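You operate a simulated robot arm through the tools that you are given. There is no shell and no other tool. Be economical: measure what you need, move in short steps, check, and stop when the job is done.

The job below is to be done with a simulated robot arm. You get a single attempt, and the scene is never put back.

## Task
Take the clean filter labelled "F5" from the top of the grey work table and put it in the red tote.

It is judged by the outcome, as a careful person would: the job done as asked, and still so three seconds after it is handed in. It fails if anything else is knocked over, pushed out of place, dropped, spilled or broken.

## Robot
A 7-joint arm with a two-finger parallel gripper, fixed in place. Base frame: the origin is at the foot of the arm, x ahead of it, y to its left, z up; the work surface is at about z = 0. Units: mm, rad, N and s.
With the tool pointing down near the work surface it reaches from about 240 to 620 mm from the base axis. Its first joint turns from -1.152 to 1.152 rad. Payload 2.6 kg.
The TCP is the grasp point between the finger pads, 30 mm short of the fingertips. In the tool frame z runs along the fingers and y along their closing line. Largest opening 94 mm; finger width 28, thickness 10; the body of the gripper, 50 by 96 mm, starts 55 mm behind the TCP.
Orientation is that of the tool frame in the base frame, as a unit quaternion [x, y, z, w]. With the fingers straight down and closing along the base's y, the tool's x points along the base's -x, its y along +y and its z along -z.

## Interface
- The arm moves only by the tool nudge_tool. Its argument "increments" is a list of rows, each a list of 7 numbers: the shift along the base's x, y, z in mm, then the turn, a rotation vector about the base's x, y, z in degrees, then the gripper command, from -1 (shut) to 1 (fully open), values between in proportion. In form: [[dx, dy, dz, rx, ry, rz, gripper], ...]. A call has 1 to 20 rows; each row is the pose to reach, as a shift and turn from the pose commanded when the call began. Each row takes 0.2 s and may step no farther than 50 mm and 0.15 rad from the row before; otherwise, or with a gripper value out of range, the whole call is refused. A pose out of reach is approached as far as the arm can. The call stops where the force on the tool passes 40 N (or 10 N more than at its start, if that is more) or the arm is blocked; 0.2 s more then pass. Each finger travels about 72 mm/s and halts on what it meets, pressing with about 39 N; the grip force reading is that of the motor and also rises with nothing between the fingers. The clock runs only during rows and for 0.2 s after the last one: add rows that repeat a pose to give the fingers time. It gives the time, the measured TCP pose, the force on the tool (base axes), the opening and the grip force at its end, in the units of the frame above (readings bear some noise).
- Cameras (640 x 400 px; columns grow to the right, rows downward): "scene" is fixed at [47.3, 447.2, 555.3]; the picture's right is [-0.63, -0.78, 0.00], its down [-0.51, 0.41, -0.75] and it looks along [0.59, -0.47, -0.66] (base axes); focal length 214 px, centre (320, 200). "wrist" rides on the gripper at [76, 14, -102] in the tool frame; the picture's right is [-0.18, 0.98, 0.00], its down [-0.75, -0.14, -0.64] and it looks along [-0.63, -0.12, 0.77] (tool axes); focal length 243 px, centre (320, 200). There is no depth. A picture from a camera that has moved, and an enlarged one, comes with that camera's place and axes in the base frame and with its lens.
- grab_frame(camera): a new picture of that camera. The clock stands still meanwhile.
- inspect(camera, box): a new picture of the part [left, top, right, bottom] of that camera's present view, enlarged. The clock stands still meanwhile.
- close_job(): hands the job in; it is judged then, once.

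Work in short steps. Places have to be worked out from the pictures, the camera data and where the tool is seen: move nearer, look again, correct. Check each grasp and each placing, and mend what went wrong. You have 90 turns and 46 pictures in all, those below and enlarged ones among them. Open the gripper and draw the arm clear of the work before you hand the job in, unless the task says otherwise; then end with one line.

The tools are called after ">>>" as a command line: name --pt "numbers of a row" for each row, then --argument value for the rest, lists and objects as JSON in quotes. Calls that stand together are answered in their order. nudge_tool: Moves the arm, as the interface text tells. Its arguments: {"type":"object","properties":{"increments":{"type":"array"}},"required":["increments"]} The other tools are called the same way: grab_frame (camera) takes a picture; inspect (camera, box) takes an enlarged picture of a part of a camera's view; close_job () hands the job in.

At the start:

```text
time: 0.0
tool_pos: [283.6, 222.6, 420.5]
ee_rot: [0.0, 1.0, 0.0, 0.0]
force: [0.3, 0.7, 0.2]
grip_width: 94.0
grasp_force: 0.1
```

scene: 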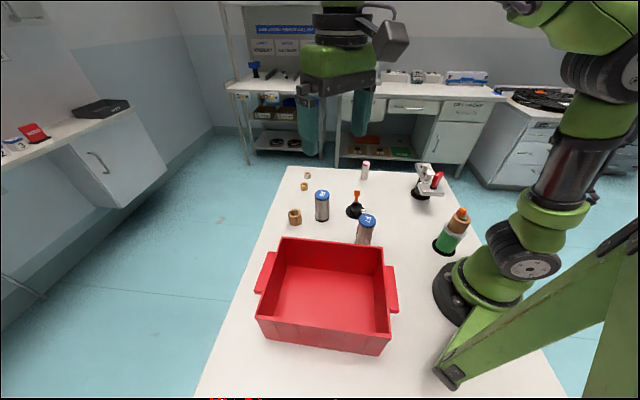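
wrist: 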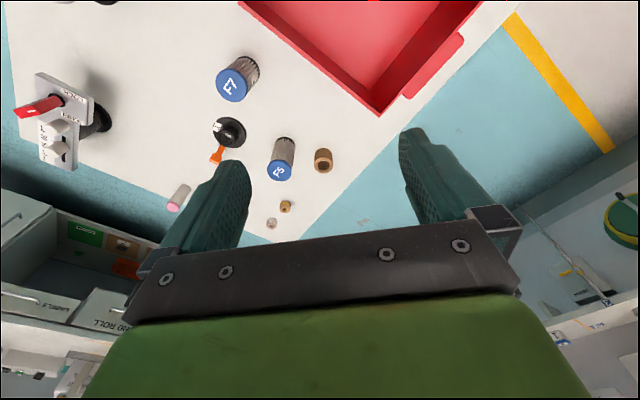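

Two filters are in view, apparently F5 (near 322,205) and F7. I'll zoom in to confirm the labels and the positions.

>>> inspect --camera "scene" --box '[270, 150, 400, 250]'

>>> inspect --camera "wrist" --box '[160, 40, 350, 240]'

```text
4.00 times, centred on (335, 200) of scene
camera zoom: at [47.3, 447.2, 555.3], right [-0.63, -0.78, 0.0], down [-0.51, 0.41, -0.75], along [0.59, -0.47, -0.66], focal length 858 px, centre (260, 200)
```

zoom: 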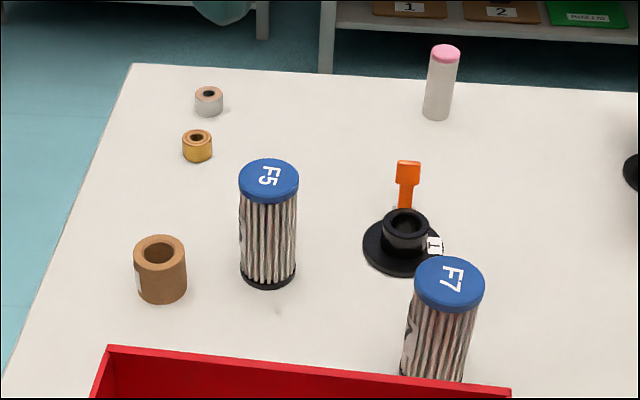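

```text
2.00 times, centred on (255, 140) of wrist
camera zoom: at [208.6, 236.8, 522.0], right [0.18, 0.98, 0.0], down [0.75, -0.14, 0.64], along [0.63, -0.12, -0.77], focal length 485 px, centre (450, 320)
```

zoom: 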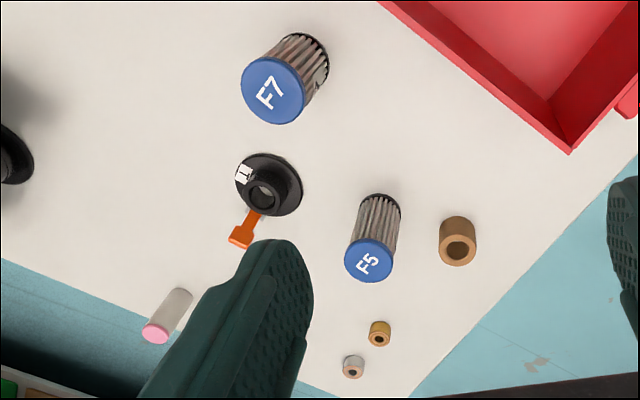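

F5 stands at about (461,107), is ~48 mm across and ~105 mm tall, with its neighbours at least 95 mm away. I'll move above it, staying high, with the gripper open.

>>> nudge_tool --pt "36 -23 0 0 0 0 1" --pt "72 -46 0 0 0 0 1" --pt "108 -70 0 0 0 0 1" --pt "144 -93 0 0 0 0 1" --pt "177 -116 0 0 0 0 1" --pt "177 -116 -45 0 0 0 1" --pt "177 -116 -90 0 0 0 1" --pt "177 -116 -135 0 0 0 1" --pt "177 -116 -180 0 0 0 1" --pt "177 -116 -200 0 0 0 1"

>>> grab_frame --camera "wrist"

>>> grab_frame --camera "scene"

```text
time: 2.2
tool_pos: [459.4, 106.8, 222.9]
ee_rot: [0.001, 1.0, 0.001, 0.0]
force: [0.6, 0.5, 0.4]
grip_width: 94.1
grasp_force: 0.1
out of reach, approached as far as the arm can: row 5
```

```text
41 pictures are left
camera wrist: at [385.0, 120.4, 324.9], right [0.19, 0.98, 0.0], down [0.75, -0.14, 0.64], along [0.63, -0.12, -0.77], focal length 243 px, centre (320, 200)
```

wrist: 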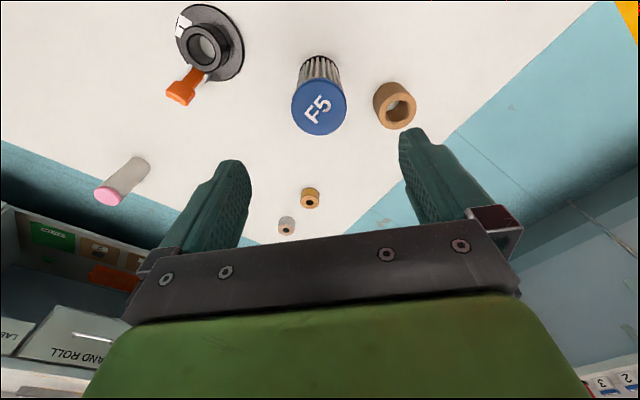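

```text
40 pictures are left
```

scene: 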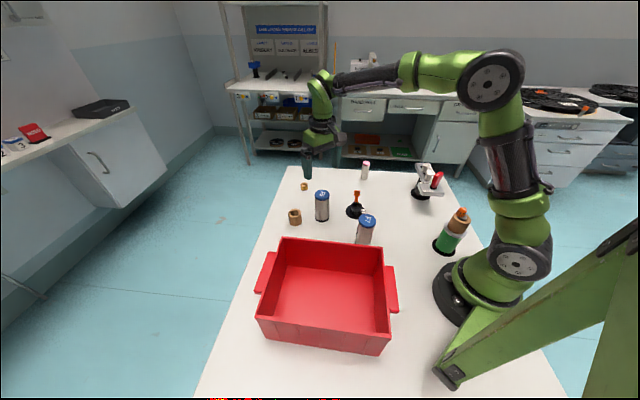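

Both cameras agree on F5 at about (460,106). I'll zoom in on the gripper over the filter before straddling it.

>>> inspect --camera "scene" --box '[260, 110, 380, 230]'

```text
3.33 times, centred on (320, 170) of scene
camera zoom: at [47.3, 447.2, 555.3], right [-0.63, -0.78, 0.0], down [-0.51, 0.41, -0.75], along [0.59, -0.47, -0.66], focal length 715 px, centre (320, 300)
```

zoom: 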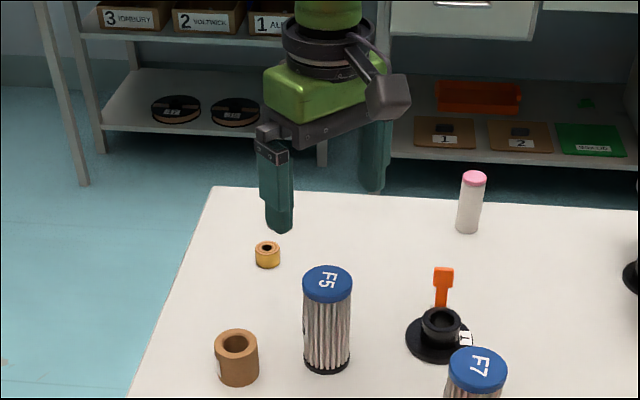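

The gripper is centred over F5. I'll descend so the fingers straddle the upper body, with the TCP at about z=78, and leave the gripper open.

>>> nudge_tool --pt "1 -1 -40 0 0 0 1" --pt "1 -1 -80 0 0 0 1" --pt "1 -1 -110 0 0 0 1" --pt "1 -1 -130 0 0 0 1" --pt "1 -1 -143 0 0 0 1"

>>> inspect --camera "scene" --box '[260, 130, 380, 250]'

>>> grab_frame --camera "wrist"

```text
time: 3.4
tool_pos: [461.4, 105.9, 76.8]
ee_rot: [0.0, 1.0, 0.0, 0.001]
force: [-0.1, -0.1, 0.0]
grip_width: 93.9
grasp_force: 0.1
```

```text
3.33 times, centred on (320, 190) of scene
camera zoom: at [47.3, 447.2, 555.3], right [-0.63, -0.78, 0.0], down [-0.51, 0.41, -0.75], along [0.59, -0.47, -0.66], focal length 715 px, centre (320, 233)
```

zoom: 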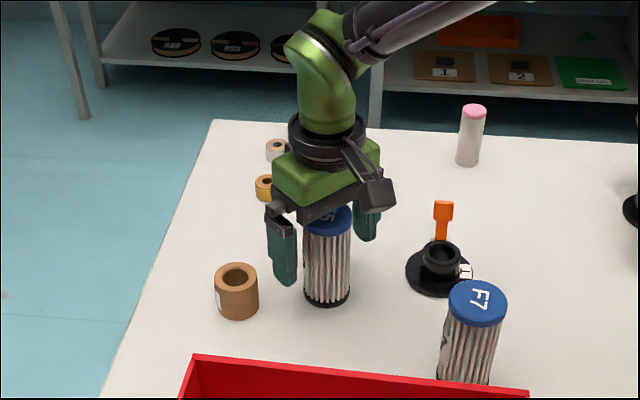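

```text
37 pictures are left
camera wrist: at [386.1, 119.3, 178.9], right [0.18, 0.98, 0.0], down [0.75, -0.14, 0.64], along [0.63, -0.12, -0.77], focal length 243 px, centre (320, 200)
```

wrist: 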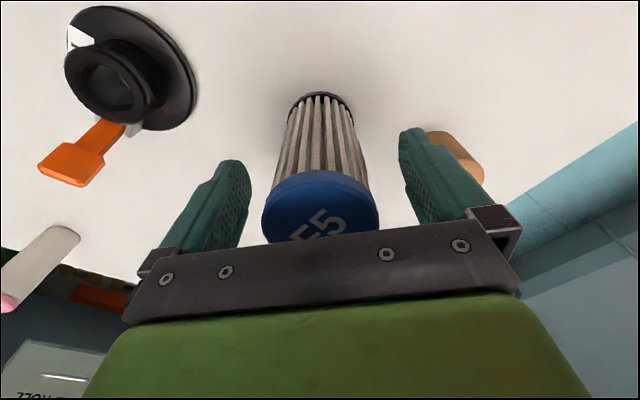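

The filter sits centred between the fingers and nothing is touching. I'll close the gripper now and give it time to settle.

>>> nudge_tool --pt "0 0 0 0 0 0 -1" --pt "0 0 0 0 0 0 -1" --pt "0 0 0 0 0 0 -1" --pt "0 0 0 0 0 0 -1" --pt "0 0 0 0 0 0 -1" --pt "0 0 0 0 0 0 -1"

>>> grab_frame --camera "wrist"

```text
time: 4.8
tool_pos: [462.5, 105.6, 78.0]
ee_rot: [0.0, 1.0, 0.0, 0.0]
force: [-0.4, 0.1, 0.2]
grip_width: 49.4
grasp_force: 39.7
```

```text
36 pictures are left
camera wrist: at [386.1, 119.2, 179.4], right [0.18, 0.98, 0.0], down [0.75, -0.14, 0.64], along [0.63, -0.12, -0.77], focal length 243 px, centre (320, 200)
```

wrist: 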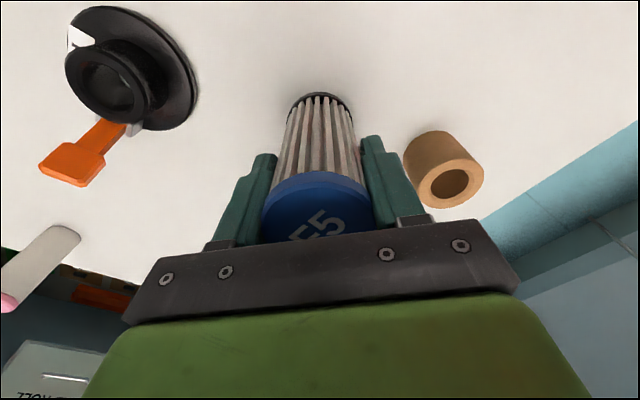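

The gripper holds at 49 mm with 39 N, which matches the filter's width. I'll lift straight up to about z=270, slowly at first.

>>> nudge_tool --pt "0 0 10 0 0 0 -1" --pt "0 0 25 0 0 0 -1" --pt "0 0 50 0 0 0 -1" --pt "0 0 80 0 0 0 -1" --pt "0 0 115 0 0 0 -1" --pt "0 0 150 0 0 0 -1" --pt "0 0 185 0 0 0 -1" --pt "0 0 200 0 0 0 -1"

>>> grab_frame --camera "wrist"

>>> inspect --camera "scene" --box '[230, 220, 430, 370]'

```text
time: 6.6
tool_pos: [462.3, 107.6, 278.6]
ee_rot: [0.001, 1.0, 0.0, 0.0]
force: [0.1, -0.5, -1.1]
grip_width: 49.5
grasp_force: 39.1
```

```text
35 pictures are left
camera wrist: at [386.7, 121.7, 380.6], right [0.18, 0.98, 0.0], down [0.75, -0.14, 0.64], along [0.63, -0.12, -0.77], focal length 243 px, centre (320, 200)
```

wrist: 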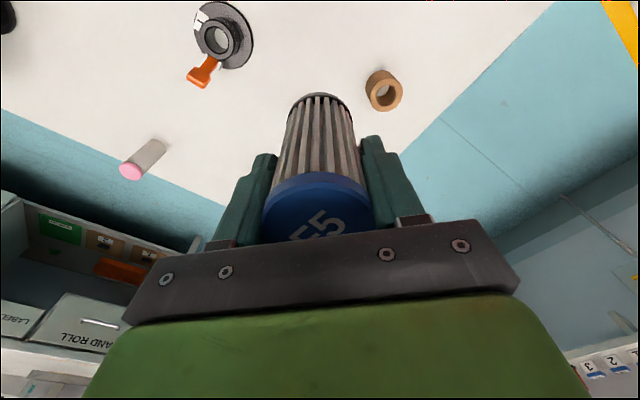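

```text
2.67 times, centred on (330, 295) of scene
camera zoom: at [47.3, 447.2, 555.3], right [-0.63, -0.78, 0.0], down [-0.51, 0.41, -0.75], along [0.59, -0.47, -0.66], focal length 572 px, centre (293, -53)
```

zoom: 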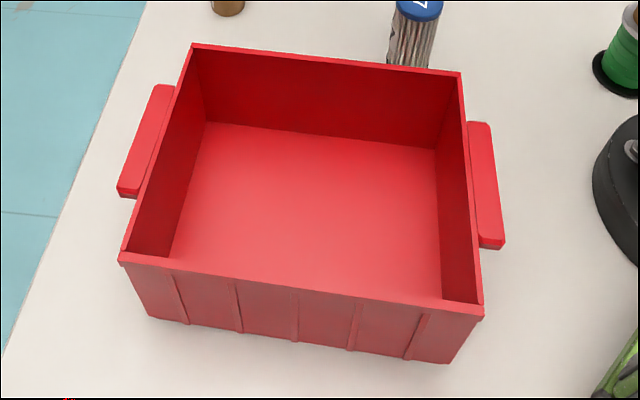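

F5 is held firmly. The tote floor is centred near (228,285), with the rim at about z=90–100, so I'll carry the filter high over to the tote.

>>> nudge_tool --pt "-25 19 0 0 0 0 -1" --pt "-60 45 0 0 0 0 -1" --pt "-95 71 0 0 0 0 -1" --pt "-130 98 0 0 0 0 -1" --pt "-165 124 0 0 0 0 -1" --pt "-195 147 0 0 0 0 -1" --pt "-218 164 0 0 0 0 -1" --pt "-231 174 0 0 0 0 -1" --pt "-231 174 0 0 0 0 -1"

>>> grab_frame --camera "scene"

>>> grab_frame --camera "wrist"

```text
time: 8.6
tool_pos: [232.3, 279.8, 276.4]
ee_rot: [0.0, 1.0, 0.001, 0.001]
force: [-0.2, -0.6, -1.4]
grip_width: 49.1
grasp_force: 39.0
```

```text
33 pictures are left
```

scene: 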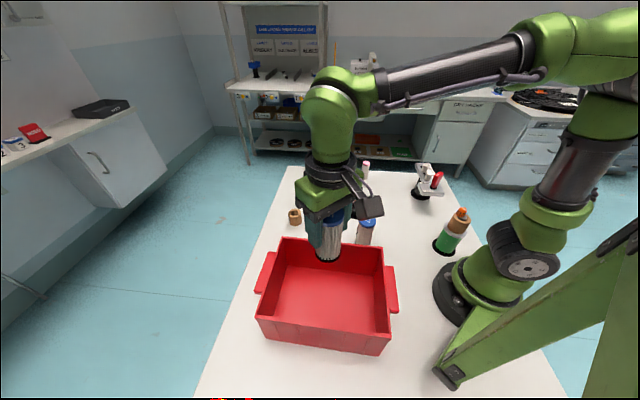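

```text
32 pictures are left
camera wrist: at [156.4, 293.2, 378.3], right [0.18, 0.98, 0.0], down [0.75, -0.14, 0.64], along [0.63, -0.12, -0.77], focal length 243 px, centre (320, 200)
```

wrist: 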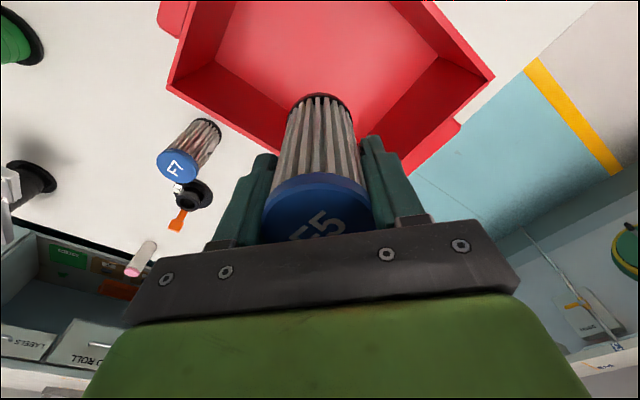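

The wrist view puts the tote's centre at about (232,283), right below the filter. I'll lower it into the tote, stopping about 10 mm above the floor.

>>> nudge_tool --pt "0 2 -35 0 0 0 -1" --pt "0 2 -70 0 0 0 -1" --pt "0 2 -105 0 0 0 -1" --pt "0 2 -135 0 0 0 -1" --pt "0 2 -160 0 0 0 -1" --pt "0 2 -175 0 0 0 -1" --pt "0 2 -183 0 0 0 -1"

>>> inspect --camera "scene" --box '[230, 200, 430, 370]'

```text
time: 10.2
tool_pos: [231.7, 281.2, 94.0]
ee_rot: [0.001, 1.0, 0.0, 0.0]
force: [0.7, 0.3, -2.1]
grip_width: 49.4
grasp_force: 38.9
```

```text
2.35 times, centred on (330, 285) of scene
camera zoom: at [47.3, 447.2, 555.3], right [-0.63, -0.78, 0.0], down [-0.51, 0.41, -0.75], along [0.59, -0.47, -0.66], focal length 505 px, centre (296, 0)
```

zoom: 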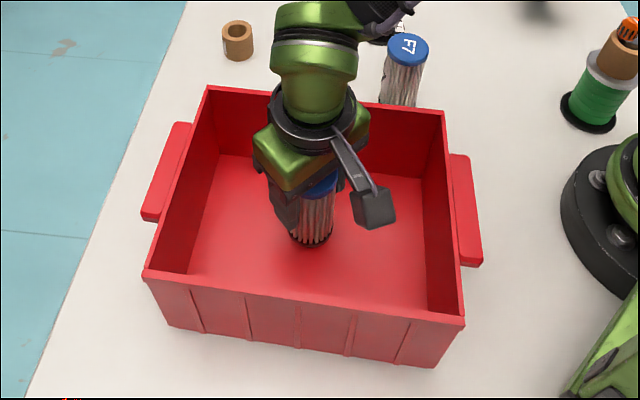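

The filter is inside the tote just above the floor, so I'll lower it in small steps and watch the force.

>>> nudge_tool --pt "0 0 -3 0 0 0 -1" --pt "0 0 -5 0 0 0 -1" --pt "0 0 -7 0 0 0 -1" --pt "0 0 -9 0 0 0 -1" --pt "0 0 -9 0 0 0 -1"

```text
time: 11.4
tool_pos: [231.1, 282.9, 85.5]
ee_rot: [0.001, 1.0, 0.0, -0.001]
force: [0.4, -0.5, -1.1]
grip_width: 49.0
grasp_force: 39.4
```

There is no contact yet at 85.5, so I'll go a little lower in 1 mm steps.

>>> nudge_tool --pt "0 0 -1 0 0 0 -1" --pt "0 0 -2 0 0 0 -1" --pt "0 0 -2 0 0 0 -1"

```text
time: 12.2
tool_pos: [232.1, 282.6, 83.3]
ee_rot: [0.0, 1.0, 0.0, 0.0]
force: [-0.7, -0.5, -1.1]
grip_width: 49.1
grasp_force: 39.1
```

Still no contact, so I'll keep lowering gently.

>>> nudge_tool --pt "0 0 -1 0 0 0 -1" --pt "0 0 -2 0 0 0 -1" --pt "0 0 -2 0 0 0 -1"

```text
time: 13.0
tool_pos: [231.5, 282.2, 81.6]
ee_rot: [0.001, 1.0, 0.001, 0.001]
force: [-3.1, -5.4, 23.7]
grip_width: 49.1
grasp_force: 38.9
```

The 24 N upward force means the filter is resting on the tote floor. I'll ease up 1 mm, open the gripper slowly, then check.

>>> nudge_tool --pt "0 0 1 0 0 0 -1" --pt "0 0 1 0 0 0 0.2" --pt "0 0 1 0 0 0 0.4" --pt "0 0 1 0 0 0 0.6" --pt "0 0 1 0 0 0 0.8" --pt "0 0 1 0 0 0 0.9" --pt "0 0 1 0 0 0 0.9"

>>> grab_frame --camera "wrist"

```text
time: 14.6
tool_pos: [230.7, 281.4, 82.3]
ee_rot: [0.0, 1.0, 0.0, 0.0]
force: [-0.2, -0.7, -0.9]
grip_width: 89.4
grasp_force: 0.0
```

```text
30 pictures are left
camera wrist: at [155.6, 295.9, 183.9], right [0.18, 0.98, 0.0], down [0.75, -0.14, 0.64], along [0.63, -0.12, -0.77], focal length 243 px, centre (320, 200)
```

wrist: 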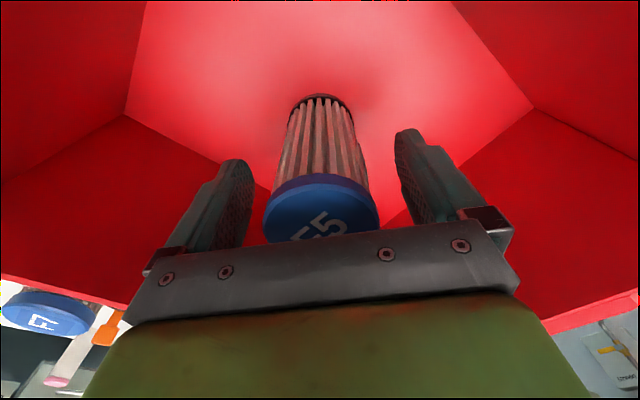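

The filter is released and standing upright with the fingers clear, so I'll withdraw straight up.

>>> nudge_tool --pt "0 0 15 0 0 0 0.9" --pt "0 0 40 0 0 0 0.9" --pt "0 0 75 0 0 0 0.9" --pt "0 0 110 0 0 0 0.9" --pt "0 0 150 0 0 0 1" --pt "0 0 190 0 0 0 1" --pt "0 0 230 0 0 0 1" --pt "20 -15 260 0 0 0 1" --pt "50 -50 260 0 0 0 1" --pt "80 -80 260 0 0 0 1"

>>> grab_frame --camera "scene"

```text
time: 16.8
tool_pos: [312.0, 202.7, 342.9]
ee_rot: [-0.001, 1.0, 0.0, 0.0]
force: [0.4, -0.1, 0.1]
grip_width: 93.8
grasp_force: 0.2
```

```text
29 pictures are left
```

scene: 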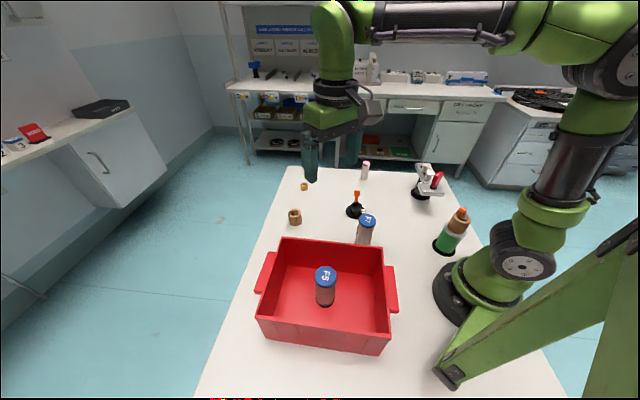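

F5 stands upright in the tote, everything else is where it was, and the arm is clear with the gripper open. I'll hand the job in.

>>> close_job

```text
The job is handed in.
```

Filter F5 is standing upright in the red tote, nothing else on the table was moved, and the job has been handed in.
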